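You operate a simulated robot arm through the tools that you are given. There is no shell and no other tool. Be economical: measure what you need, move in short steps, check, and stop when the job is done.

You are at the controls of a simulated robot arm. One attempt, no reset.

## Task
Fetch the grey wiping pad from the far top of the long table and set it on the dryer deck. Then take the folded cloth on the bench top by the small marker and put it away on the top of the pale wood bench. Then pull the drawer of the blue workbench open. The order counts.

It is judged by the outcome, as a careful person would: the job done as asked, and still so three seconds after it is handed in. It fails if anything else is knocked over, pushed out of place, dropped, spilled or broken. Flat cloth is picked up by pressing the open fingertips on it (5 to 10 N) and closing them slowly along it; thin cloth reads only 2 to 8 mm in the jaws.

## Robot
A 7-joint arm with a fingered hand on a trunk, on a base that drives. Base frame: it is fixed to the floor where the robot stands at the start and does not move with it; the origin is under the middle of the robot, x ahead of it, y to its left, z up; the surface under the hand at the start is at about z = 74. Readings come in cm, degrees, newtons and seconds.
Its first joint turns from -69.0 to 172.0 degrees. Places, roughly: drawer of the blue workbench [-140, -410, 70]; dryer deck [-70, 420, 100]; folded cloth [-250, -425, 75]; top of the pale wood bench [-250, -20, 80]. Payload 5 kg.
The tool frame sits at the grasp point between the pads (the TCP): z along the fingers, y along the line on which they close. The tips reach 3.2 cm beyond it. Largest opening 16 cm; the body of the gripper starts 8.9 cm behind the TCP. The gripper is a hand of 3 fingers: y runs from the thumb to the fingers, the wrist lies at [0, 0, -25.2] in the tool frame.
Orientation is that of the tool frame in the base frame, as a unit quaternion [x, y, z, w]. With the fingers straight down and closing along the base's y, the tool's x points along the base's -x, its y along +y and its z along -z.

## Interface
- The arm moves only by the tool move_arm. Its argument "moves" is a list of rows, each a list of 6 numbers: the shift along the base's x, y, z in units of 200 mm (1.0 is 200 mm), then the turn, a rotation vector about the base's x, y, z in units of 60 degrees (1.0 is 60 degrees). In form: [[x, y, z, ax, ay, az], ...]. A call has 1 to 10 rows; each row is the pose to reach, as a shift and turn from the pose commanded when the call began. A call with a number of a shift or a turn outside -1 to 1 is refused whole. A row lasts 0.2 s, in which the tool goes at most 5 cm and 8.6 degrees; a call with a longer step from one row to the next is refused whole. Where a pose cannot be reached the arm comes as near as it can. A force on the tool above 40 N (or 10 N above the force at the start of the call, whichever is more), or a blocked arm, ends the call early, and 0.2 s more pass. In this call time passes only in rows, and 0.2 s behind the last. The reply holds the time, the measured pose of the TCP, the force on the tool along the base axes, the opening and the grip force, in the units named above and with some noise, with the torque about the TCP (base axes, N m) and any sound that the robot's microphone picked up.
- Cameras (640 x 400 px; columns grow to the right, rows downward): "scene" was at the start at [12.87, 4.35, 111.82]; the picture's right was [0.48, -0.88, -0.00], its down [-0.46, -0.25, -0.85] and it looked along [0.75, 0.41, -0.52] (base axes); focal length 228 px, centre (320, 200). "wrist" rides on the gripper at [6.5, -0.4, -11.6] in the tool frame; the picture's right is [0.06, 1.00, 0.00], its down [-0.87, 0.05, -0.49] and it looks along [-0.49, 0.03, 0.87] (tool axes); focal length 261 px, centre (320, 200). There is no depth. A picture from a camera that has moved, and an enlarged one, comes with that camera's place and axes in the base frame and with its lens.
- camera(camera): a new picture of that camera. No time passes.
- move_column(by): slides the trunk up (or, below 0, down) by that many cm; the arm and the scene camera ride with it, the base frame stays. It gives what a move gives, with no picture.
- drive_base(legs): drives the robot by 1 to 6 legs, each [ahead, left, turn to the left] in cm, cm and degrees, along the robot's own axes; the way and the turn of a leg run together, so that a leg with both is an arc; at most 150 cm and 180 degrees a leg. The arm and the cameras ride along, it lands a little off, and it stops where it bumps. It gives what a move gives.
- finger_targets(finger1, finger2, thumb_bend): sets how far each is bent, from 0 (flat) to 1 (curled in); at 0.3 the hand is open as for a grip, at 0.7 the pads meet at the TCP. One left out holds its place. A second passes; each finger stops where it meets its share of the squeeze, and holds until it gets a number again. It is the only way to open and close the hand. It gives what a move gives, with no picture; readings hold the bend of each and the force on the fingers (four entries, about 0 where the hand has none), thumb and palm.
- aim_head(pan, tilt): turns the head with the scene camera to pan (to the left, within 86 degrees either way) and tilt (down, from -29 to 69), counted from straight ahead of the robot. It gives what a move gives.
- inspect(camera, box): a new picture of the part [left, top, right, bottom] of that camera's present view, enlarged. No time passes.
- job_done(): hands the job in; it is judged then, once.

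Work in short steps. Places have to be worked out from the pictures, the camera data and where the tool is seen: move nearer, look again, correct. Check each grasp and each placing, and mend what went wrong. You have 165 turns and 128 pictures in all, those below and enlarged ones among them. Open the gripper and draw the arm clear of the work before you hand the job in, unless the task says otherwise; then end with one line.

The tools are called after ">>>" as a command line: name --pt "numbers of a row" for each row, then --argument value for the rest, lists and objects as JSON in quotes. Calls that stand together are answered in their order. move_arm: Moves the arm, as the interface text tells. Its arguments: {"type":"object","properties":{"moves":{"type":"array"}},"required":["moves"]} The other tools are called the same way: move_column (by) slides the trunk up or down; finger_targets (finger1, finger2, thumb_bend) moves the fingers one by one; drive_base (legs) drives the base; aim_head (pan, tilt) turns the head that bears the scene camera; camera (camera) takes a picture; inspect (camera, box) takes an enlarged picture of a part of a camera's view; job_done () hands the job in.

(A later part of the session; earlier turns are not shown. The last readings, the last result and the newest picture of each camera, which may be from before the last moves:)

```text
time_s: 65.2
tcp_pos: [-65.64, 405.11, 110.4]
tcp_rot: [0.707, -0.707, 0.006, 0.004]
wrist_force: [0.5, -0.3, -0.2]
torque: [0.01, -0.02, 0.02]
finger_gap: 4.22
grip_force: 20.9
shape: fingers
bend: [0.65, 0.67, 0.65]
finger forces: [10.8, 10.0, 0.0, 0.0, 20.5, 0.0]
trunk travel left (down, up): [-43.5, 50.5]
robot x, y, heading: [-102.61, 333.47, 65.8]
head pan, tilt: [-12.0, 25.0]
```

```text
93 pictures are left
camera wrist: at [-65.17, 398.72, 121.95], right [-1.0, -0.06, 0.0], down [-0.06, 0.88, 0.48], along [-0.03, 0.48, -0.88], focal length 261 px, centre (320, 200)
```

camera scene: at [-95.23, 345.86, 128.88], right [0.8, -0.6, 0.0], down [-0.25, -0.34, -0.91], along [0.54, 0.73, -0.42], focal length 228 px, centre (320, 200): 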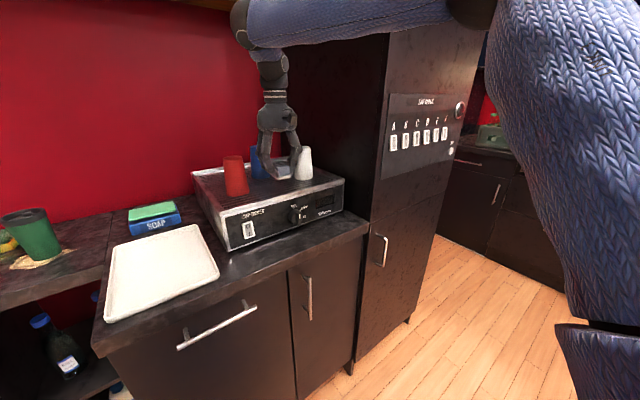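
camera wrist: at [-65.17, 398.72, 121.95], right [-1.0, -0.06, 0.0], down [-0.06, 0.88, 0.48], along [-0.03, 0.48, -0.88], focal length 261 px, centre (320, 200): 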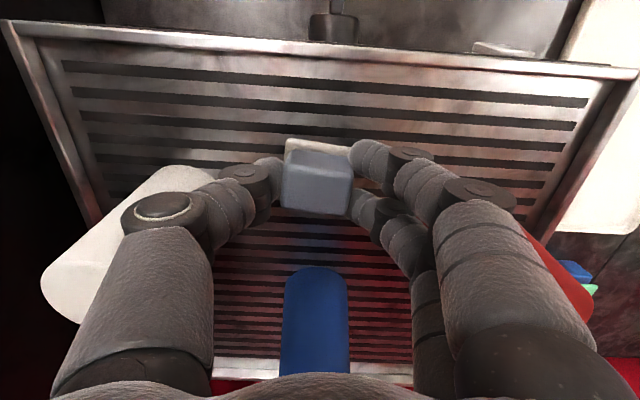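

Everything clear: pad is between the cups over the front grill. Lower 4 cm more, then fine contact by arm.

>>> move_column --by -3.8

>>> inspect --camera "scene" --box '[180, 80, 380, 240]'

>>> camera --camera "wrist"

```text
time_s: 66.0
tcp_pos: [-65.77, 405.06, 106.77]
tcp_rot: [0.708, -0.706, 0.004, 0.003]
wrist_force: [2.0, 4.2, 21.9]
torque: [0.17, -0.31, 0.06]
finger_gap: 4.2
grip_force: 24.6
shape: fingers
bend: [0.65, 0.67, 0.66]
finger forces: [11.2, 12.5, 0.0, 0.0, 25.2, 0.0]
trunk travel left (down, up): [-39.7, 54.3]
robot x, y, heading: [-102.67, 333.62, 65.6]
head pan, tilt: [-12.0, 25.0]
```

```text
2.50 times, centred on (280, 160) of scene
camera zoom: at [-95.28, 345.77, 125.13], right [0.8, -0.6, 0.0], down [-0.25, -0.34, -0.91], along [0.54, 0.73, -0.42], focal length 569 px, centre (420, 300)
```

zoom: 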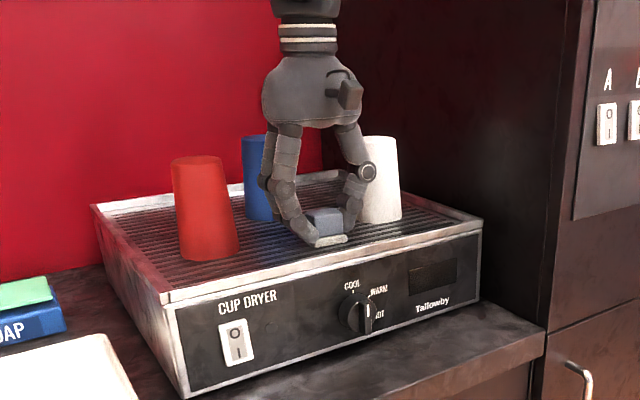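

```text
91 pictures are left
camera wrist: at [-65.21, 398.64, 118.39], right [-1.0, -0.06, 0.0], down [-0.06, 0.87, 0.48], along [-0.03, 0.48, -0.88], focal length 261 px, centre (320, 200)
```

wrist: 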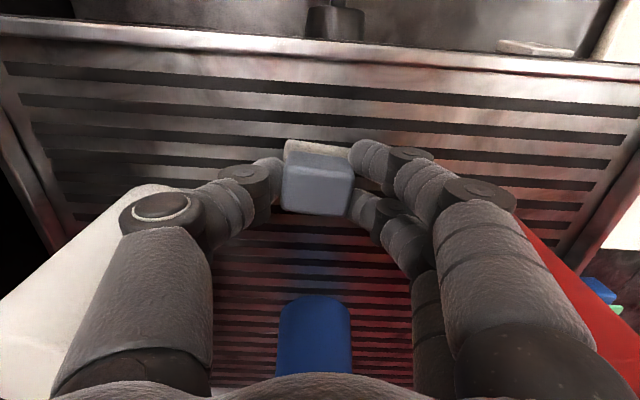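

The pad has touched down (22 N). I relieve the press by a few mm and release slightly.

>>> move_column --by 0.3

>>> finger_targets --finger1 0.6 --finger2 0.6 --thumb_bend 0.6

>>> finger_targets --finger1 0.57 --finger2 0.57 --thumb_bend 0.57

>>> camera --camera "wrist"

>>> inspect --camera "scene" --box '[180, 80, 380, 240]'

```text
time_s: 66.5
tcp_pos: [-65.56, 405.11, 106.82]
tcp_rot: [0.708, -0.706, 0.006, 0.004]
wrist_force: [1.3, 3.5, 10.5]
torque: [0.18, -0.26, 0.01]
finger_gap: 4.24
grip_force: 23.7
shape: fingers
bend: [0.65, 0.67, 0.66]
finger forces: [11.1, 12.1, 0.1, 0.0, 23.7, 0.0]
trunk travel left (down, up): [-40.0, 54.0]
robot x, y, heading: [-102.63, 333.8, 65.4]
head pan, tilt: [-12.0, 25.0]
```

```text
time_s: 67.5
tcp_pos: [-65.67, 405.12, 106.91]
tcp_rot: [0.708, -0.706, 0.006, 0.005]
wrist_force: [-0.5, -1.0, 0.9]
torque: [-0.02, 0.02, 0.02]
finger_gap: 4.78
grip_force: 0.3
shape: fingers
bend: [0.6, 0.6, 0.6]
finger forces: [1.0, 0.1, 0.1, 0.0, 0.3, 0.0]
trunk travel left (down, up): [-40.0, 54.0]
robot x, y, heading: [-102.36, 333.99, 65.5]
head pan, tilt: [-12.0, 25.0]
```

```text
time_s: 68.5
tcp_pos: [-65.64, 405.09, 106.84]
tcp_rot: [0.709, -0.706, 0.006, 0.004]
wrist_force: [-0.3, 0.7, 0.4]
torque: [0.01, 0.02, 0.02]
finger_gap: 6.22
grip_force: 0.0
shape: fingers
bend: [0.56, 0.56, 0.56]
finger forces: [0.0, 0.0, 0.0, 0.0, 0.1, 0.0]
trunk travel left (down, up): [-40.0, 54.0]
robot x, y, heading: [-102.91, 333.64, 65.5]
head pan, tilt: [-12.0, 25.0]
```

```text
90 pictures are left
camera wrist: at [-65.17, 398.72, 118.45], right [-1.0, -0.06, 0.0], down [-0.06, 0.88, 0.48], along [-0.03, 0.48, -0.88], focal length 261 px, centre (320, 200)
```

wrist: 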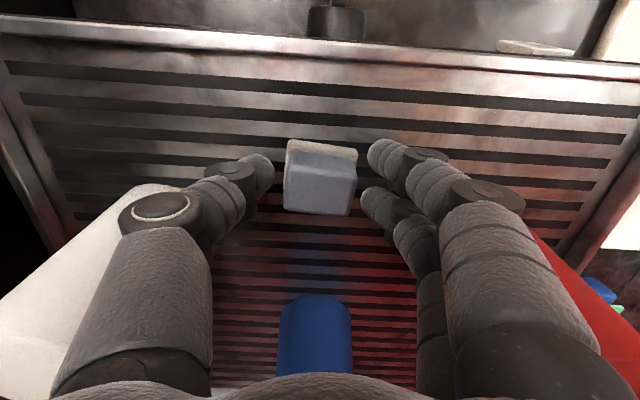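

```text
2.50 times, centred on (280, 160) of scene
camera zoom: at [-95.23, 345.85, 125.37], right [0.8, -0.6, 0.0], down [-0.25, -0.34, -0.91], along [0.54, 0.73, -0.42], focal length 569 px, centre (420, 300)
```

zoom: 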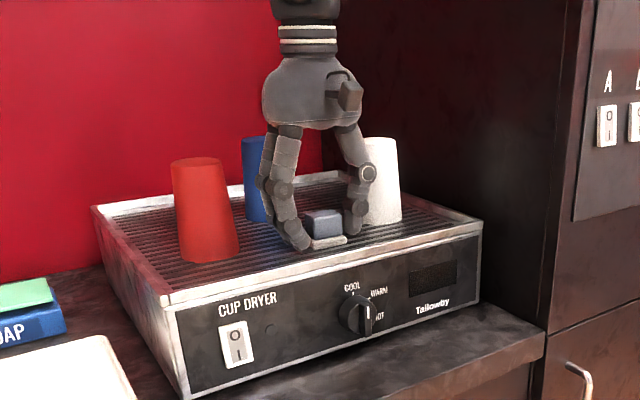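

Pad is standing freely on the deck. I raise straight up by the trunk and back the base away along the approach.

>>> move_column --by 28

>>> drive_base --legs '[[-32, -14, 0]]'

>>> aim_head --pan -10 --tilt 25

>>> inspect --camera "scene" --box '[150, 60, 410, 220]'

```text
time_s: 71.3
tcp_pos: [-65.58, 405.09, 134.86]
tcp_rot: [0.708, -0.707, 0.005, 0.005]
wrist_force: [-0.6, 0.6, 0.8]
torque: [0.01, 0.0, -0.02]
finger_gap: 6.24
grip_force: 0.0
shape: fingers
bend: [0.56, 0.56, 0.56]
finger forces: [0.0, 0.1, 0.0, 0.1, 0.1, 0.0]
trunk travel left (down, up): [-68.0, 26.0]
robot x, y, heading: [-103.29, 333.92, 65.5]
head pan, tilt: [-12.0, 25.0]
```

```text
time_s: 73.6
tcp_pos: [-65.76, 370.32, 134.93]
tcp_rot: [-0.705, 0.709, -0.006, -0.003]
wrist_force: [0.4, -0.1, 0.2]
torque: [0.03, 0.01, 0.01]
finger_gap: 6.24
grip_force: 0.0
shape: fingers
bend: [0.56, 0.56, 0.56]
finger forces: [0.0, 0.0, 0.1, 0.1, 0.0, 0.1]
trunk travel left (down, up): [-68.0, 26.0]
robot x, y, heading: [-103.36, 299.39, 64.8]
head pan, tilt: [-12.0, 25.0]
```

```text
time_s: 74.2
tcp_pos: [-65.82, 370.4, 134.79]
tcp_rot: [-0.706, 0.709, -0.006, -0.004]
wrist_force: [-0.3, 0.0, 0.0]
torque: [-0.01, 0.02, 0.02]
finger_gap: 6.23
grip_force: 0.2
shape: fingers
bend: [0.56, 0.56, 0.56]
finger forces: [0.0, 0.0, 0.1, 0.0, 0.2, 0.0]
trunk travel left (down, up): [-68.0, 26.0]
robot x, y, heading: [-103.28, 299.58, 65.1]
head pan, tilt: [-10.0, 25.0]
```

```text
2.46 times, centred on (280, 140) of scene
camera zoom: at [-96.05, 311.5, 153.38], right [0.82, -0.57, 0.0], down [-0.24, -0.35, -0.91], along [0.52, 0.74, -0.42], focal length 560 px, centre (418, 348)
```

zoom: 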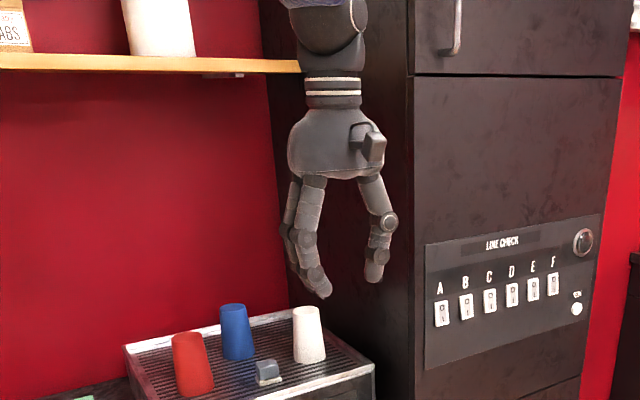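

The pad stands on the dryer deck with all cups upright. Now I fold the arm in for travel.

>>> move_arm --pt "-0.2 -0.1 0 0 0 -0.13" --pt "-0.4 -0.2 0 0 0 -0.26" --pt "-0.6 -0.3 0 0 0 -0.4" --pt "-0.8 -0.38 0 0 0 -0.4" --pt "-1.0 -0.45 0 0 0 -0.4"

>>> move_arm --pt "-0.2 -0.1 0 0 0 0" --pt "-0.4 -0.2 0 0 0 0" --pt "-0.6 -0.3 0 0 0 0" --pt "-0.7 -0.35 0 0 0 0"

>>> move_column --by -30

>>> drive_base --legs '[[0, 0, 140]]'

>>> aim_head --pan 30 --tilt 18

>>> camera --camera "scene"

```text
time_s: 75.4
tcp_pos: [-86.12, 361.61, 135.07]
tcp_rot: [-0.542, 0.84, -0.004, -0.005]
wrist_force: [-0.5, -0.5, -0.2]
torque: [0.01, -0.01, 0.0]
finger_gap: 6.27
grip_force: 0.1
shape: fingers
bend: [0.56, 0.56, 0.56]
finger forces: [0.1, 0.0, 0.0, 0.0, 0.0, 0.1]
trunk travel left (down, up): [-68.0, 26.0]
robot x, y, heading: [-103.54, 299.42, 64.9]
head pan, tilt: [-10.0, 25.0]
```

```text
time_s: 76.4
tcp_pos: [-99.94, 354.32, 134.83]
tcp_rot: [-0.544, 0.839, -0.004, -0.006]
wrist_force: [-0.2, -0.4, 0.0]
torque: [0.0, -0.04, -0.03]
finger_gap: 6.27
grip_force: 0.1
shape: fingers
bend: [0.56, 0.56, 0.56]
finger forces: [0.1, 0.1, 0.0, 0.0, 0.0, 0.0]
trunk travel left (down, up): [-68.0, 26.0]
robot x, y, heading: [-103.17, 299.39, 65.2]
head pan, tilt: [-10.0, 25.0]
```

```text
time_s: 79.4
tcp_pos: [-99.86, 354.38, 104.84]
tcp_rot: [-0.543, 0.84, -0.005, -0.006]
wrist_force: [1.0, 0.4, 0.2]
torque: [0.01, -0.03, 0.0]
finger_gap: 6.25
grip_force: 0.1
shape: fingers
bend: [0.56, 0.56, 0.56]
finger forces: [0.0, 0.0, 0.0, 0.1, 0.1, 0.1]
trunk travel left (down, up): [-38.0, 56.0]
robot x, y, heading: [-103.39, 299.35, 65.3]
head pan, tilt: [-10.0, 25.0]
```

```text
time_s: 85.6
tcp_pos: [-141.72, 259.79, 104.83]
tcp_rot: [0.976, 0.219, 0.006, -0.002]
wrist_force: [-0.2, -0.6, 0.1]
torque: [0.01, -0.02, -0.01]
finger_gap: 6.26
grip_force: 0.0
shape: fingers
bend: [0.56, 0.56, 0.56]
finger forces: [0.0, 0.0, 0.0, 0.0, 0.1, 0.0]
trunk travel left (down, up): [-38.0, 56.0]
robot x, y, heading: [-103.81, 299.17, -155.1]
head pan, tilt: [-10.0, 25.0]
```

```text
time_s: 86.6
tcp_pos: [-141.79, 259.73, 104.86]
tcp_rot: [0.976, 0.22, 0.007, -0.002]
wrist_force: [0.2, -0.7, 0.1]
torque: [0.01, 0.02, -0.02]
finger_gap: 6.27
grip_force: 0.0
shape: fingers
bend: [0.56, 0.56, 0.56]
finger forces: [0.0, 0.0, 0.0, 0.1, 0.1, 0.0]
trunk travel left (down, up): [-38.0, 56.0]
robot x, y, heading: [-103.09, 299.28, -155.2]
head pan, tilt: [30.0, 18.0]
```

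```text
87 pictures are left
camera scene: at [-113.41, 289.68, 124.5], right [-0.82, 0.58, 0.0], down [0.18, 0.25, -0.95], along [-0.55, -0.78, -0.31], focal length 228 px, centre (320, 200)
```

scene: 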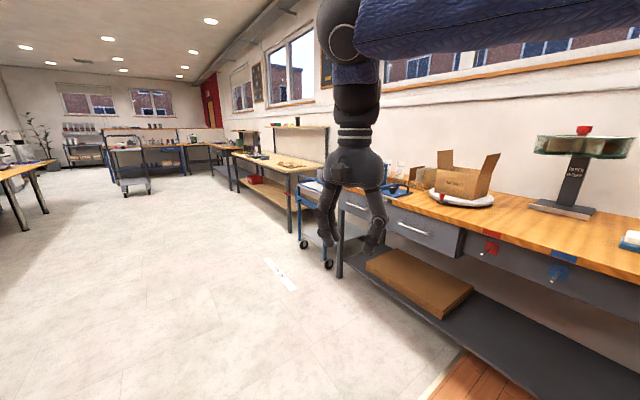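

The corridor at x≈-130 is free (benches have fronts at x≈-225; a trolley stands near (-75,-270)). I turn to face -y and drive to y≈0, beside the pale bench, and look.

>>> drive_base --legs '[[0, 0, 65], [150, -15, 0], [150, -15, 0]]'

>>> aim_head --pan -75 --tilt 25

>>> camera --camera "scene"

>>> aim_head --pan -10 --tilt 12

>>> camera --camera "scene"

```text
refused: leg 2 is longer than a leg can be; nothing moved
```

```text
time_s: 88.5
tcp_pos: [-141.77, 259.74, 104.81]
tcp_rot: [0.975, 0.22, 0.006, -0.003]
wrist_force: [-1.4, -0.8, 0.4]
torque: [-0.01, -0.02, 0.01]
finger_gap: 6.27
grip_force: 0.1
shape: fingers
bend: [0.56, 0.56, 0.56]
finger forces: [0.1, 0.0, 0.0, 0.1, 0.1, 0.0]
trunk travel left (down, up): [-38.0, 56.0]
robot x, y, heading: [-103.44, 299.42, -155.0]
head pan, tilt: [-75.0, 25.0]
```

```text
86 pictures are left
camera scene: at [-113.92, 304.38, 123.37], right [0.77, 0.64, 0.0], down [0.27, -0.32, -0.91], along [-0.58, 0.7, -0.42], focal length 228 px, centre (320, 200)
```

scene: 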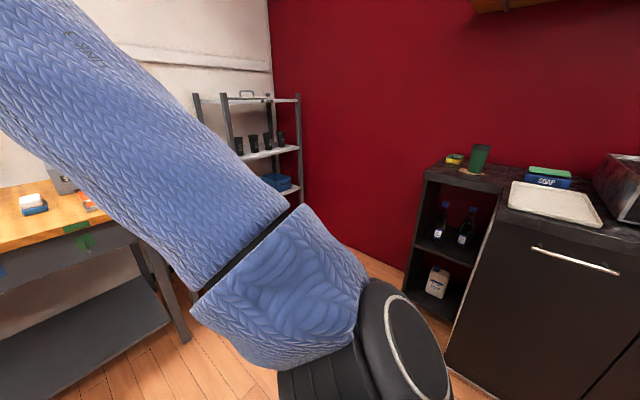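

```text
time_s: 89.8
tcp_pos: [-141.87, 259.71, 104.78]
tcp_rot: [0.976, 0.22, 0.006, -0.003]
wrist_force: [0.1, 0.6, 0.0]
torque: [0.02, -0.02, -0.03]
finger_gap: 6.27
grip_force: 0.0
shape: fingers
bend: [0.56, 0.56, 0.56]
finger forces: [0.0, 0.1, 0.1, 0.0, 0.0, 0.0]
trunk travel left (down, up): [-38.0, 56.0]
robot x, y, heading: [-103.41, 299.41, -155.2]
head pan, tilt: [-10.0, 12.0]
```

```text
85 pictures are left
camera scene: at [-117.04, 294.93, 125.48], right [-0.25, 0.97, 0.0], down [0.2, 0.05, -0.98], along [-0.95, -0.25, -0.21], focal length 228 px, centre (320, 200)
```

scene: 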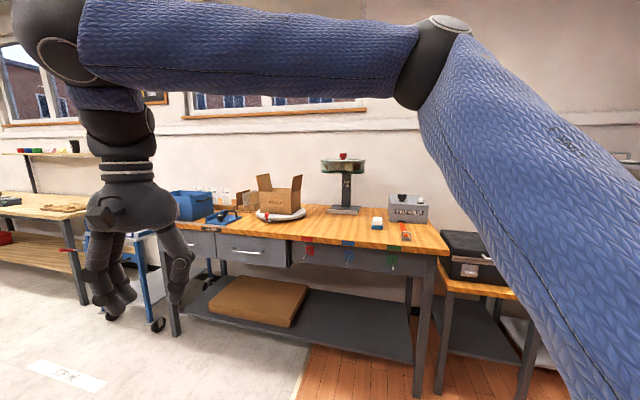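

Leg length was just over the limit; I redo with shorter legs.

>>> drive_base --legs '[[0, 0, 65], [145, -12, 0], [145, -12, 0]]'

>>> aim_head --pan -75 --tilt 25

>>> camera --camera "scene"

>>> aim_head --pan -10 --tilt 12

>>> camera --camera "scene"

```text
time_s: 106.7
tcp_pos: [-112.85, -42.05, 104.83]
tcp_rot: [0.711, 0.704, 0.004, -0.006]
wrist_force: [1.2, -0.3, 0.1]
torque: [0.01, 0.0, 0.02]
finger_gap: 6.28
grip_force: 0.2
shape: fingers
bend: [0.56, 0.56, 0.56]
finger forces: [0.0, 0.0, 0.1, 0.0, 0.0, 0.0]
trunk travel left (down, up): [-38.0, 56.0]
robot x, y, heading: [-131.52, 9.97, -91.2]
head pan, tilt: [-10.0, 12.0]
```

```text
time_s: 108.0
tcp_pos: [-112.72, -42.02, 104.84]
tcp_rot: [0.711, 0.703, 0.005, -0.005]
wrist_force: [0.4, 1.0, 0.4]
torque: [0.02, -0.01, 0.0]
finger_gap: 6.27
grip_force: 0.0
shape: fingers
bend: [0.56, 0.56, 0.56]
finger forces: [0.0, 0.0, 0.1, 0.1, 0.1, 0.1]
trunk travel left (down, up): [-38.0, 56.0]
robot x, y, heading: [-131.91, 9.99, -91.1]
head pan, tilt: [-75.0, 25.0]
```

```text
84 pictures are left
camera scene: at [-140.6, 2.66, 123.37], right [-0.24, 0.97, 0.0], down [0.41, 0.1, -0.91], along [-0.88, -0.22, -0.42], focal length 228 px, centre (320, 200)
```

scene: 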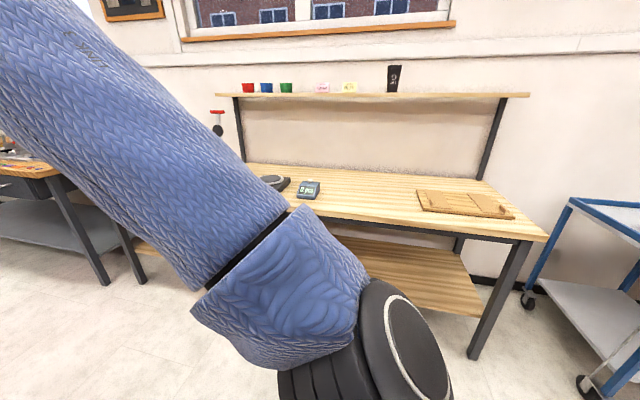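

```text
time_s: 109.4
tcp_pos: [-112.79, -42.05, 104.94]
tcp_rot: [0.711, 0.703, 0.004, -0.006]
wrist_force: [-0.7, 0.1, 0.4]
torque: [0.05, -0.01, 0.0]
finger_gap: 6.27
grip_force: 0.1
shape: fingers
bend: [0.56, 0.56, 0.56]
finger forces: [0.1, 0.1, 0.0, 0.0, 0.1, 0.0]
trunk travel left (down, up): [-38.0, 56.0]
robot x, y, heading: [-131.36, 9.75, -91.1]
head pan, tilt: [-10.0, 12.0]
```

```text
83 pictures are left
camera scene: at [-133.48, -4.29, 125.48], right [-0.98, 0.2, 0.0], down [0.04, 0.2, -0.98], along [-0.19, -0.96, -0.21], focal length 228 px, centre (320, 200)
```

scene: 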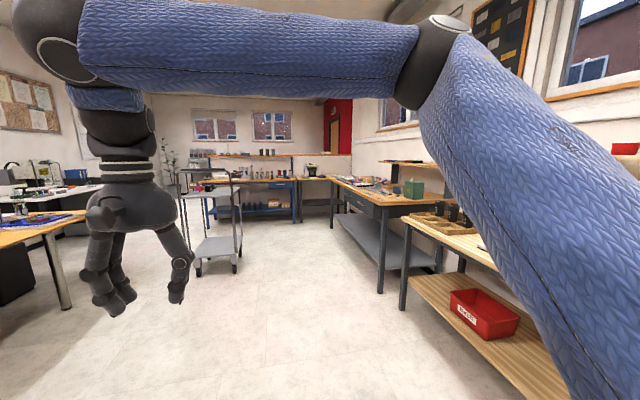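

I see the trolley at x -89..-49, y≈-247 and benches right at x<-224. I drive along x≈-155 to y≈-255 and look at the far corner.

>>> drive_base --legs '[[140, -12, 1], [125, -8, 0]]'

>>> aim_head --pan -20 --tilt 22

>>> camera --camera "scene"

>>> aim_head --pan 25 --tilt 22

>>> camera --camera "scene"

```text
time_s: 122.3
tcp_pos: [-132.63, -307.05, 104.85]
tcp_rot: [0.702, 0.712, 0.004, -0.006]
wrist_force: [-0.6, 0.4, -0.1]
torque: [0.07, 0.01, 0.01]
finger_gap: 6.27
grip_force: 0.0
shape: fingers
bend: [0.56, 0.56, 0.56]
finger forces: [0.1, 0.1, 0.1, 0.0, 0.0, 0.0]
trunk travel left (down, up): [-38.0, 56.0]
robot x, y, heading: [-152.55, -256.02, -89.7]
head pan, tilt: [-10.0, 12.0]
```

```text
time_s: 123.1
tcp_pos: [-132.77, -307.16, 104.84]
tcp_rot: [0.702, 0.713, 0.005, -0.006]
wrist_force: [0.4, 0.7, -0.6]
torque: [0.0, 0.0, 0.02]
finger_gap: 6.26
grip_force: 0.0
shape: fingers
bend: [0.56, 0.56, 0.56]
finger forces: [0.1, 0.0, 0.0, 0.0, 0.0, 0.0]
trunk travel left (down, up): [-38.0, 56.0]
robot x, y, heading: [-152.38, -255.52, -89.9]
head pan, tilt: [-20.0, 22.0]
```

```text
82 pictures are left
camera scene: at [-155.87, -269.48, 123.86], right [-0.94, 0.34, 0.0], down [0.13, 0.35, -0.93], along [-0.31, -0.87, -0.37], focal length 228 px, centre (320, 200)
```

scene: 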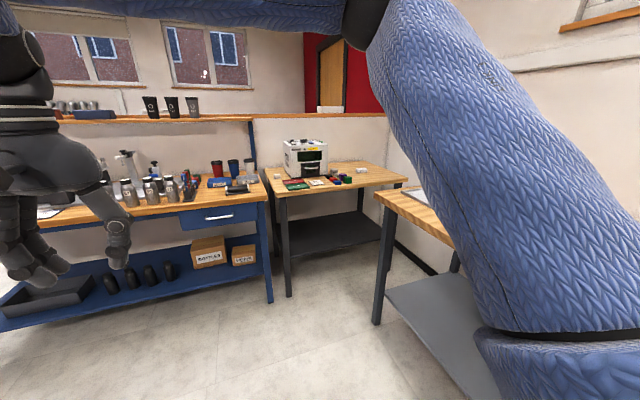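

```text
time_s: 124.2
tcp_pos: [-132.69, -307.19, 104.77]
tcp_rot: [0.702, 0.712, 0.004, -0.005]
wrist_force: [-0.3, 0.3, 0.3]
torque: [0.03, 0.0, 0.05]
finger_gap: 6.26
grip_force: 0.1
shape: fingers
bend: [0.56, 0.56, 0.56]
finger forces: [0.0, 0.0, 0.0, 0.0, 0.0, 0.1]
trunk travel left (down, up): [-38.0, 56.0]
robot x, y, heading: [-152.89, -255.87, -89.8]
head pan, tilt: [25.0, 22.0]
```

```text
81 pictures are left
camera scene: at [-148.79, -269.15, 123.86], right [-0.91, -0.42, 0.0], down [-0.16, 0.34, -0.93], along [0.39, -0.84, -0.37], focal length 228 px, centre (320, 200)
```

scene: 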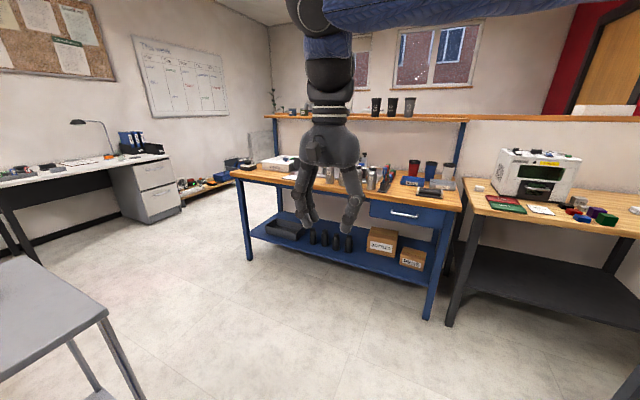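

The corner bench holds a machine and several small items. I zoom there to find the folded cloth and the marker.

>>> inspect --camera "scene" --box '[460, 140, 640, 250]'

>>> aim_head --pan -20 --tilt 22

>>> inspect --camera "scene" --box '[240, 120, 420, 230]'

```text
3.56 times, centred on (550, 195) of scene
camera zoom: at [-148.79, -269.15, 123.86], right [-0.91, -0.42, 0.0], down [-0.16, 0.34, -0.93], along [0.39, -0.84, -0.37], focal length 809 px, centre (-498, 218)
```

zoom: 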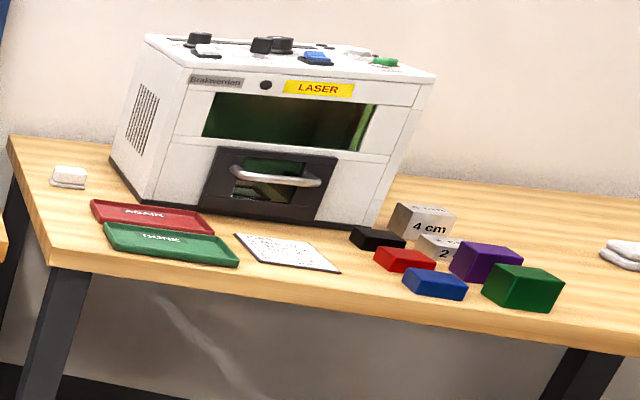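

```text
time_s: 125.3
tcp_pos: [-132.75, -307.14, 104.83]
tcp_rot: [0.702, 0.712, 0.004, -0.006]
wrist_force: [-0.4, -0.1, 0.4]
torque: [0.01, -0.02, 0.01]
finger_gap: 6.26
grip_force: 0.1
shape: fingers
bend: [0.56, 0.56, 0.56]
finger forces: [0.0, 0.1, 0.0, 0.1, 0.1, 0.0]
trunk travel left (down, up): [-38.0, 56.0]
robot x, y, heading: [-152.6, -255.51, -89.8]
head pan, tilt: [-20.0, 22.0]
```

```text
3.56 times, centred on (330, 175) of scene
camera zoom: at [-155.87, -269.48, 123.86], right [-0.94, 0.34, 0.0], down [0.13, 0.35, -0.93], along [-0.31, -0.87, -0.37], focal length 809 px, centre (284, 289)
```

zoom: 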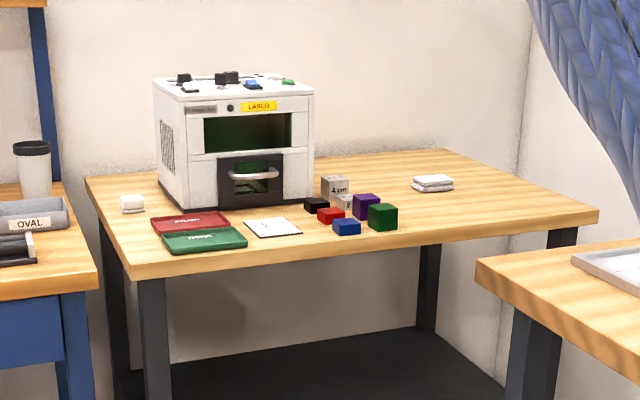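

Two white folded cloths: the one near (-252,-434) matches the given place [-250,-425]. I move closer, facing it, and look for the marker.

>>> drive_base --legs '[[72, -32, 0], [0, 0, -33]]'

>>> aim_head --pan 0 --tilt 30

>>> camera --camera "scene"

>>> inspect --camera "scene" --box '[230, 120, 430, 250]'

```text
time_s: 131.1
tcp_pos: [-194.87, -380.5, 104.8]
tcp_rot: [0.875, 0.484, 0.005, -0.004]
wrist_force: [-0.2, -0.1, 0.5]
torque: [0.02, 0.02, -0.02]
finger_gap: 6.26
grip_force: 0.0
shape: fingers
bend: [0.56, 0.56, 0.56]
finger forces: [0.0, 0.1, 0.0, 0.0, 0.1, 0.0]
trunk travel left (down, up): [-38.0, 56.0]
robot x, y, heading: [-184.15, -326.56, -122.7]
head pan, tilt: [-20.0, 22.0]
```

```text
time_s: 131.9
tcp_pos: [-194.88, -380.49, 104.88]
tcp_rot: [0.875, 0.485, 0.005, -0.004]
wrist_force: [0.1, -0.1, 0.0]
torque: [0.01, -0.01, 0.01]
finger_gap: 6.27
grip_force: 0.0
shape: fingers
bend: [0.56, 0.56, 0.56]
finger forces: [0.1, 0.1, 0.0, 0.1, 0.0, 0.0]
trunk travel left (down, up): [-38.0, 56.0]
robot x, y, heading: [-183.95, -326.38, -122.6]
head pan, tilt: [0.0, 30.0]
```

```text
78 pictures are left
camera scene: at [-191.45, -338.26, 122.58], right [-0.84, 0.54, 0.0], down [0.27, 0.42, -0.87], along [-0.47, -0.73, -0.5], focal length 228 px, centre (320, 200)
```

scene: 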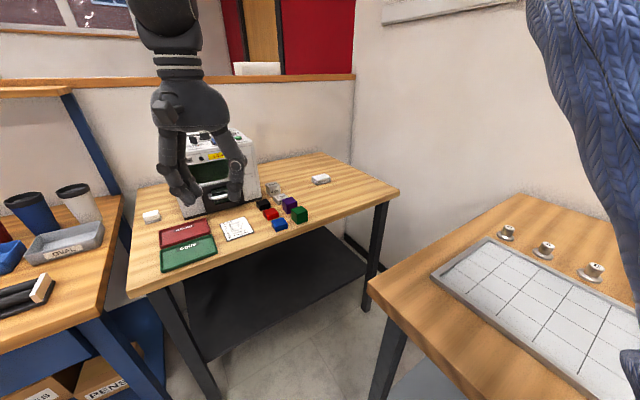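

```text
3.08 times, centred on (330, 185) of scene
camera zoom: at [-191.45, -338.26, 122.58], right [-0.84, 0.54, 0.0], down [0.27, 0.42, -0.87], along [-0.47, -0.73, -0.5], focal length 700 px, centre (289, 246)
```

zoom: 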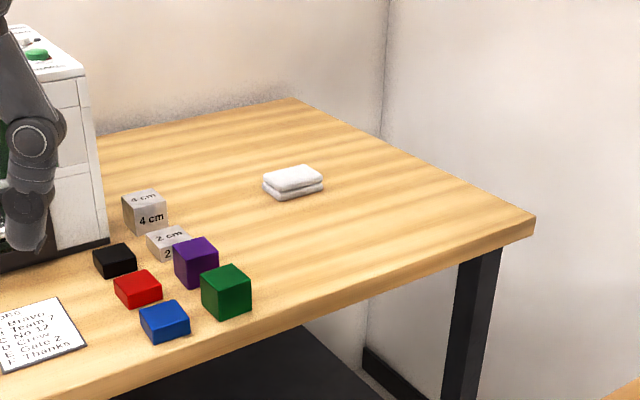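

Looking for the small marker: zoom on the left white item and on the right cloth.

>>> inspect --camera "scene" --box '[120, 190, 220, 260]'

>>> inspect --camera "scene" --box '[290, 155, 350, 200]'

>>> inspect --camera "scene" --box '[215, 210, 265, 245]'

```text
5.71 times, centred on (170, 225) of scene
camera zoom: at [-191.45, -338.26, 122.58], right [-0.84, 0.54, 0.0], down [0.27, 0.42, -0.87], along [-0.47, -0.73, -0.5], focal length 1301 px, centre (1177, 57)
```

zoom: 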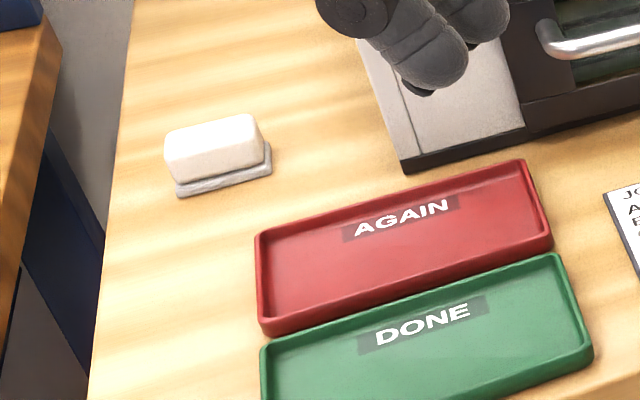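

```text
8.89 times, centred on (320, 178) of scene
camera zoom: at [-191.45, -338.26, 122.58], right [-0.84, 0.54, 0.0], down [0.27, 0.42, -0.87], along [-0.47, -0.73, -0.5], focal length 2024 px, centre (320, 400)
```

zoom: 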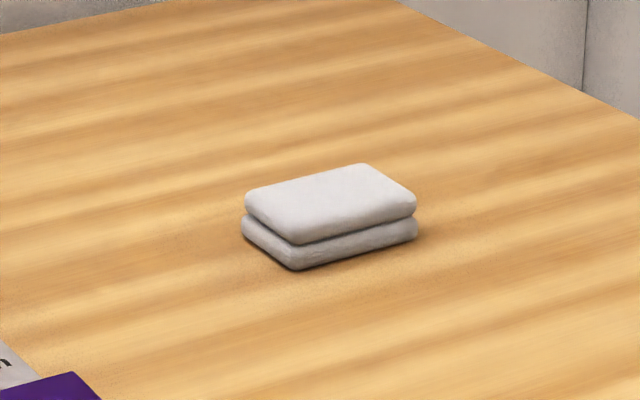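

```text
11.43 times, centred on (240, 228) of scene
camera zoom: at [-191.45, -338.26, 122.58], right [-0.84, 0.54, 0.0], down [0.27, 0.42, -0.87], along [-0.47, -0.73, -0.5], focal length 2602 px, centre (1234, -114)
```

zoom: 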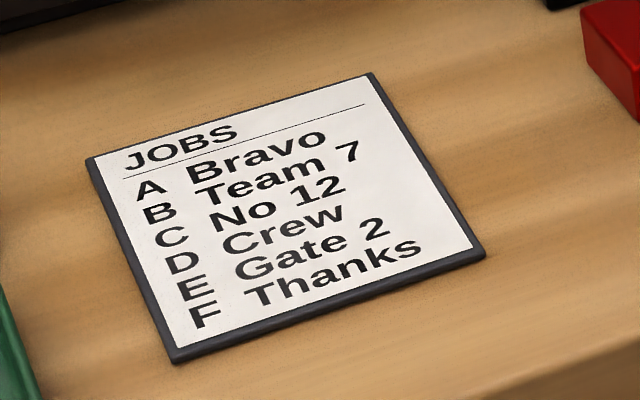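

The left thing is an eraser-like pad; the right one is a folded cloth at (-246.5,-423), ~8×6×1.8 cm, on the laser-marker bench ("small marker" = the marking laser). I turn the hand so it closes along y and swing it right, clear of the laser, before driving in.

>>> move_arm --pt "-0.2 -0.02 0.05 0 0 -0.138" --pt "-0.4 -0.04 0.05 0 0 -0.276" --pt "-0.6 -0.05 0.05 0 0 -0.414" --pt "-0.8 -0.06 0.05 0 0 -0.552" --pt "-1.0 -0.08 0.05 0 0 -0.69" --pt "-1.0 -0.08 0.05 0 0 -0.828" --pt "-1.0 -0.08 0.05 0 0 -0.965"

>>> camera --camera "scene"

```text
time_s: 133.5
tcp_pos: [-214.91, -382.0, 105.88]
tcp_rot: [1.0, 0.0, 0.007, -0.001]
wrist_force: [-0.3, -0.4, 0.2]
torque: [0.03, -0.03, 0.03]
finger_gap: 6.25
grip_force: 0.1
shape: fingers
bend: [0.56, 0.56, 0.56]
finger forces: [0.1, 0.0, 0.0, 0.1, 0.0, 0.0]
trunk travel left (down, up): [-38.0, 56.0]
robot x, y, heading: [-183.79, -326.87, -122.7]
head pan, tilt: [0.0, 30.0]
```

```text
73 pictures are left
camera scene: at [-191.46, -338.26, 122.57], right [-0.84, 0.54, 0.0], down [0.27, 0.42, -0.87], along [-0.47, -0.73, -0.5], focal length 228 px, centre (320, 200)
```

scene: 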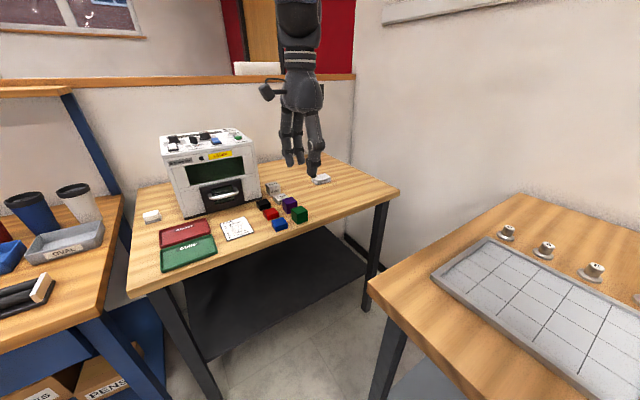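

Hand is turned as wanted. Drive in to ~(-187,-353).

>>> drive_base --legs '[[24, 12, 0]]'

>>> camera --camera "wrist"

>>> camera --camera "scene"

```text
time_s: 135.4
tcp_pos: [-217.78, -408.96, 105.76]
tcp_rot: [1.0, 0.001, 0.007, -0.002]
wrist_force: [0.4, -0.1, -0.8]
torque: [0.03, 0.01, 0.0]
finger_gap: 6.26
grip_force: 0.0
shape: fingers
bend: [0.56, 0.56, 0.56]
finger forces: [0.1, 0.1, 0.0, 0.0, 0.0, 0.0]
trunk travel left (down, up): [-38.0, 56.0]
robot x, y, heading: [-186.39, -353.07, -122.6]
head pan, tilt: [0.0, 30.0]
```

```text
72 pictures are left
camera wrist: at [-211.3, -408.65, 117.41], right [0.06, -1.0, 0.0], down [-0.88, -0.06, 0.48], along [-0.48, -0.03, -0.88], focal length 261 px, centre (320, 200)
```

wrist: 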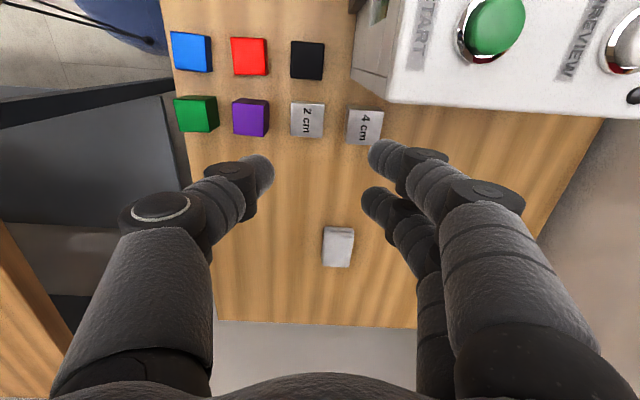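

```text
71 pictures are left
camera scene: at [-194.28, -365.21, 122.56], right [-0.84, 0.54, 0.0], down [0.27, 0.42, -0.87], along [-0.47, -0.73, -0.5], focal length 228 px, centre (320, 200)
```

scene: 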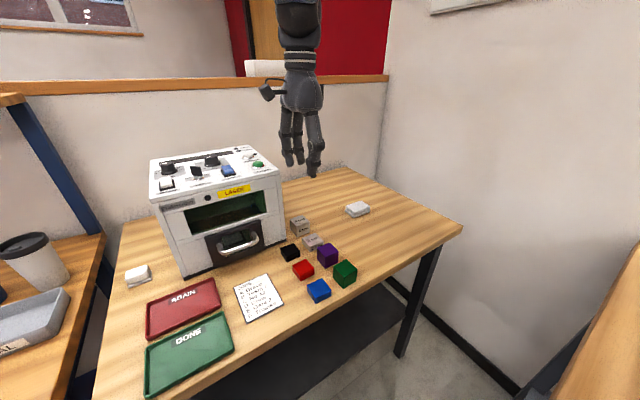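

Triangulating the three views gives the cloth top at z≈81, centre (-240.5,-413.8) (bench ≈79.3). I open the fingers and move above it.

>>> finger_targets --finger1 0.44 --finger2 0.44 --thumb_bend 0.44

>>> move_arm --pt "-0.22 -0.04 0 0 0 0" --pt "-0.44 -0.08 0 0 0 0" --pt "-0.66 -0.12 0 0 0 0" --pt "-0.88 -0.18 0 0 0 0" --pt "-1.0 -0.24 0 0 0 0"

>>> move_arm --pt "-0.13 0 -0.15 0 0 0" --pt "-0.13 0 -0.35 0 0 0" --pt "-0.13 0 -0.55 0 0 0"

>>> camera --camera "wrist"

>>> camera --camera "scene"

```text
time_s: 136.4
tcp_pos: [-217.72, -408.92, 105.86]
tcp_rot: [1.0, 0.001, 0.006, -0.001]
wrist_force: [-0.4, -0.3, -0.2]
torque: [0.01, 0.01, 0.01]
finger_gap: 11.1
grip_force: 0.0
shape: fingers
bend: [0.44, 0.44, 0.44]
finger forces: [0.1, 0.1, 0.0, 0.1, 0.0, 0.0]
trunk travel left (down, up): [-38.0, 56.0]
robot x, y, heading: [-186.63, -353.49, -122.7]
head pan, tilt: [0.0, 30.0]
```

```text
time_s: 137.6
tcp_pos: [-237.59, -413.74, 105.71]
tcp_rot: [1.0, 0.002, 0.008, 0.0]
wrist_force: [0.9, -0.5, 0.6]
torque: [0.02, 0.0, 0.03]
finger_gap: 11.12
grip_force: 0.1
shape: fingers
bend: [0.44, 0.44, 0.44]
finger forces: [0.0, 0.1, 0.1, 0.0, 0.1, 0.0]
trunk travel left (down, up): [-38.0, 56.0]
robot x, y, heading: [-186.87, -353.39, -122.7]
head pan, tilt: [0.0, 30.0]
```

```text
time_s: 138.4
tcp_pos: [-240.46, -413.86, 94.59]
tcp_rot: [1.0, 0.001, 0.008, -0.001]
wrist_force: [-0.3, 0.4, -0.8]
torque: [0.02, 0.01, -0.01]
finger_gap: 11.12
grip_force: 0.0
shape: fingers
bend: [0.44, 0.44, 0.44]
finger forces: [0.0, 0.1, 0.0, 0.1, 0.0, 0.1]
trunk travel left (down, up): [-38.0, 56.0]
robot x, y, heading: [-186.56, -353.74, -122.7]
head pan, tilt: [0.0, 30.0]
```

```text
70 pictures are left
camera wrist: at [-234.05, -413.46, 106.21], right [0.06, -1.0, 0.0], down [-0.88, -0.06, 0.48], along [-0.48, -0.03, -0.88], focal length 261 px, centre (320, 200)
```

wrist: 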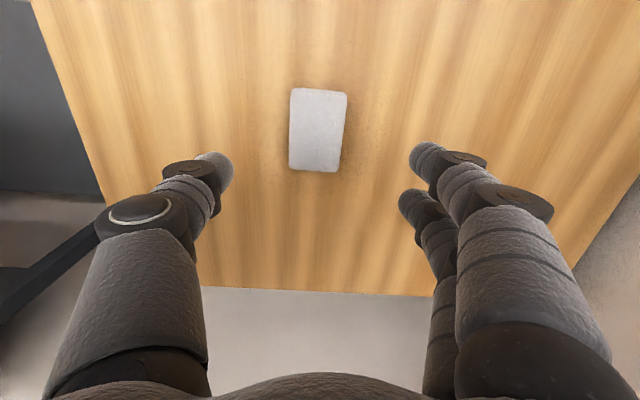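

```text
69 pictures are left
camera scene: at [-194.36, -365.18, 122.56], right [-0.84, 0.54, 0.0], down [0.27, 0.42, -0.87], along [-0.47, -0.73, -0.5], focal length 228 px, centre (320, 200)
```

scene: 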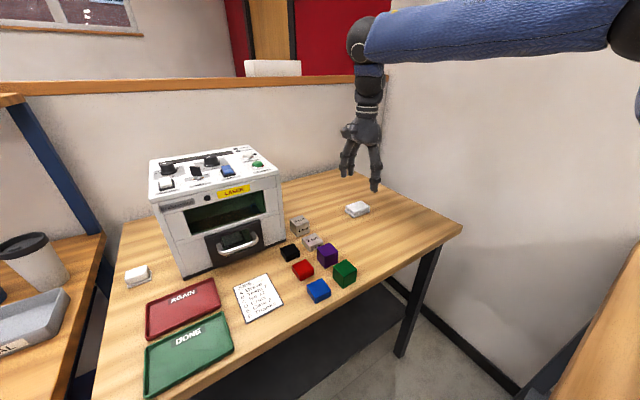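

Cloth centred under the hand (≈(-240.3,-413.6), z≈81). Descend to TCP z≈83.3.

>>> move_arm --pt "0 0.01 -0.2 0 0 0" --pt "0 0.01 -0.38 0 0 0" --pt "0 0.01 -0.5 0 0 0" --pt "0 0.01 -0.565 0 0 0"

>>> camera --camera "wrist"

>>> inspect --camera "scene" --box '[300, 140, 420, 230]'

```text
time_s: 139.4
tcp_pos: [-240.23, -413.52, 84.01]
tcp_rot: [1.0, 0.0, 0.006, 0.003]
wrist_force: [-6.9, -2.9, 31.6]
torque: [0.91, 0.56, 0.4]
finger_gap: 11.16
grip_force: 16.0
shape: fingers
bend: [0.44, 0.44, 0.44]
finger forces: [0.5, 8.4, 0.1, 0.1, 22.6, 0.0]
trunk travel left (down, up): [-38.0, 56.0]
robot x, y, heading: [-186.4, -353.12, -122.7]
head pan, tilt: [0.0, 30.0]
```

```text
68 pictures are left
camera wrist: at [-233.83, -413.13, 95.48], right [0.06, -1.0, 0.0], down [-0.88, -0.05, 0.48], along [-0.48, -0.03, -0.88], focal length 261 px, centre (320, 200)
```

wrist: 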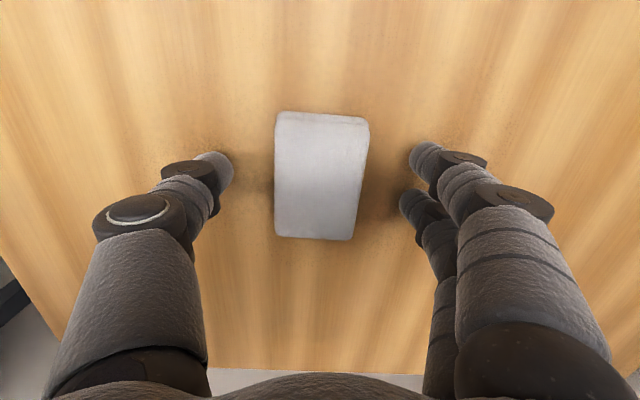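

```text
4.44 times, centred on (360, 185) of scene
camera zoom: at [-194.2, -365.02, 122.67], right [-0.84, 0.54, 0.0], down [0.27, 0.42, -0.87], along [-0.47, -0.73, -0.5], focal length 1012 px, centre (142, 267)
```

zoom: 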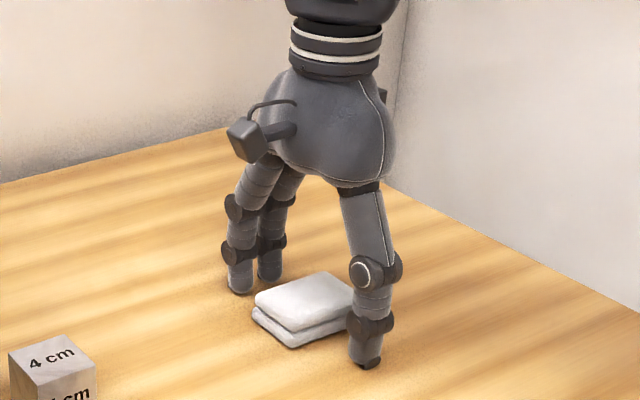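

The fingertips touch the bench (31 N). I raise 6 mm and close slowly along it.

>>> move_arm --pt "0 0 0.03 0 0 0"

>>> finger_targets --finger1 0.54 --finger2 0.54 --thumb_bend 0.54

>>> finger_targets --finger1 0.6 --finger2 0.6 --thumb_bend 0.6

>>> camera --camera "wrist"

>>> inspect --camera "scene" --box '[300, 140, 420, 230]'

```text
time_s: 139.8
tcp_pos: [-240.17, -413.48, 83.99]
tcp_rot: [1.0, 0.001, 0.007, -0.002]
wrist_force: [-0.9, 0.1, 2.7]
torque: [-0.17, 0.07, -0.07]
finger_gap: 11.21
grip_force: 2.0
shape: fingers
bend: [0.44, 0.44, 0.44]
finger forces: [0.0, 2.5, 0.1, 0.0, 0.0, 0.0]
trunk travel left (down, up): [-38.0, 56.0]
robot x, y, heading: [-186.27, -353.64, -122.8]
head pan, tilt: [0.0, 30.0]
```

```text
time_s: 140.8
tcp_pos: [-240.21, -413.52, 84.07]
tcp_rot: [1.0, 0.0, 0.006, -0.001]
wrist_force: [0.3, -0.2, 2.1]
torque: [-0.11, 0.03, 0.04]
finger_gap: 7.17
grip_force: 1.4
shape: fingers
bend: [0.54, 0.53, 0.54]
finger forces: [0.0, 1.8, 0.1, 0.0, 0.0, 0.0]
trunk travel left (down, up): [-38.0, 56.0]
robot x, y, heading: [-186.42, -353.06, -122.4]
head pan, tilt: [0.0, 30.0]
```

```text
time_s: 141.8
tcp_pos: [-240.32, -413.58, 84.1]
tcp_rot: [1.0, 0.001, 0.007, -0.001]
wrist_force: [-0.6, -0.5, 0.0]
torque: [-0.02, -0.02, 0.0]
finger_gap: 5.77
grip_force: 4.1
shape: fingers
bend: [0.58, 0.58, 0.58]
finger forces: [2.4, 2.2, 0.0, 0.0, 4.5, 0.0]
trunk travel left (down, up): [-38.0, 56.0]
robot x, y, heading: [-186.46, -353.16, -122.9]
head pan, tilt: [0.0, 30.0]
```

```text
66 pictures are left
camera wrist: at [-233.88, -413.18, 95.71], right [0.06, -1.0, 0.0], down [-0.88, -0.06, 0.48], along [-0.48, -0.03, -0.88], focal length 261 px, centre (320, 200)
```

wrist: 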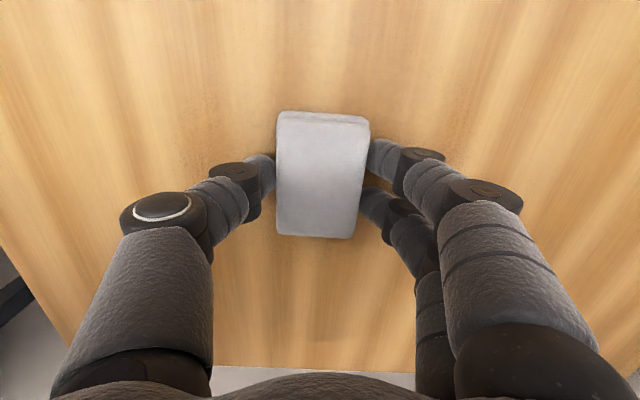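

```text
4.44 times, centred on (360, 185) of scene
camera zoom: at [-194.28, -365.14, 122.57], right [-0.84, 0.54, 0.0], down [0.27, 0.42, -0.87], along [-0.47, -0.73, -0.5], focal length 1012 px, centre (142, 267)
```

zoom: 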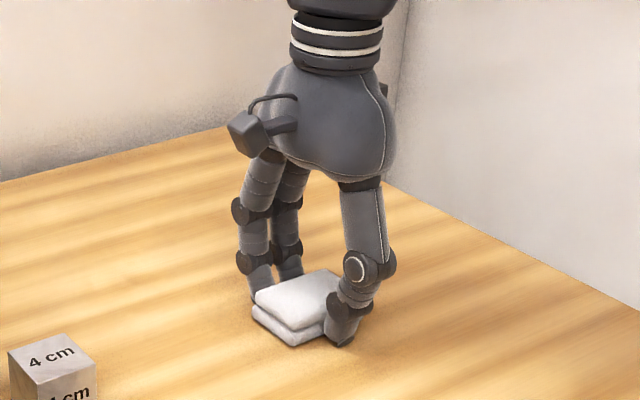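

All three fingers touch the cloth evenly. Tighten.

>>> finger_targets --finger1 0.66 --finger2 0.66 --thumb_bend 0.66

>>> move_arm --pt "0 0 0.06 0 0 0" --pt "0 0 0.15 0 0 0"

>>> camera --camera "wrist"

>>> inspect --camera "scene" --box '[300, 140, 420, 230]'

```text
time_s: 142.8
tcp_pos: [-240.38, -413.61, 84.12]
tcp_rot: [1.0, 0.0, 0.007, 0.0]
wrist_force: [-0.5, -0.9, -0.2]
torque: [0.01, 0.02, 0.03]
finger_gap: 5.6
grip_force: 15.2
shape: fingers
bend: [0.59, 0.59, 0.61]
finger forces: [7.5, 7.3, 0.1, 0.1, 15.0, 0.1]
trunk travel left (down, up): [-38.0, 56.0]
robot x, y, heading: [-186.59, -353.37, -122.7]
head pan, tilt: [0.0, 30.0]
```

```text
time_s: 143.4
tcp_pos: [-240.31, -413.49, 87.16]
tcp_rot: [1.0, 0.001, 0.007, -0.001]
wrist_force: [0.7, -0.5, 0.1]
torque: [-0.01, 0.02, 0.02]
finger_gap: 5.61
grip_force: 15.1
shape: fingers
bend: [0.59, 0.59, 0.61]
finger forces: [7.5, 7.2, 0.0, 0.0, 14.9, 0.0]
trunk travel left (down, up): [-38.0, 56.0]
robot x, y, heading: [-186.14, -353.19, -122.6]
head pan, tilt: [0.0, 30.0]
```

```text
64 pictures are left
camera wrist: at [-233.94, -413.12, 98.75], right [0.06, -1.0, 0.0], down [-0.88, -0.06, 0.48], along [-0.48, -0.03, -0.88], focal length 261 px, centre (320, 200)
```

wrist: 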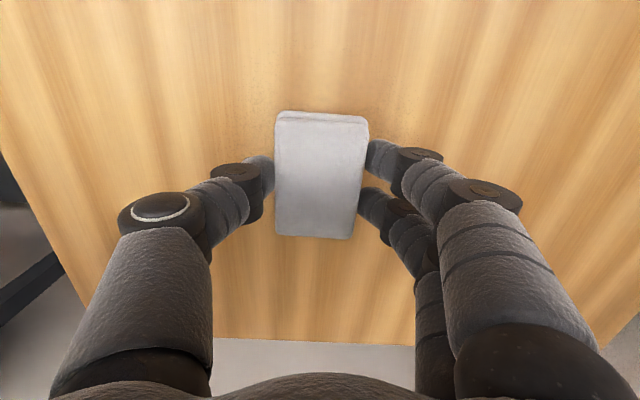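

```text
4.44 times, centred on (360, 185) of scene
camera zoom: at [-194.24, -365.11, 122.57], right [-0.84, 0.54, 0.0], down [0.27, 0.42, -0.87], along [-0.47, -0.73, -0.5], focal length 1012 px, centre (142, 267)
```

zoom: 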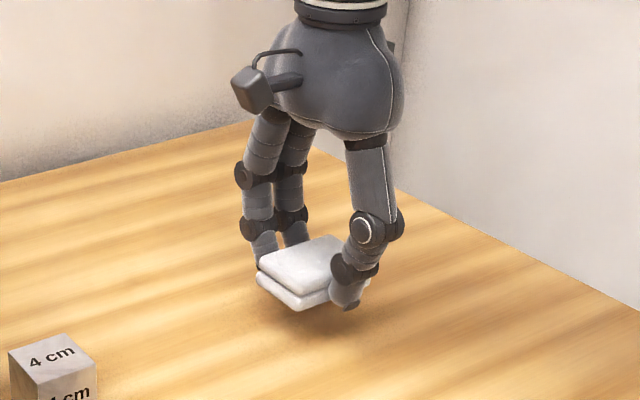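

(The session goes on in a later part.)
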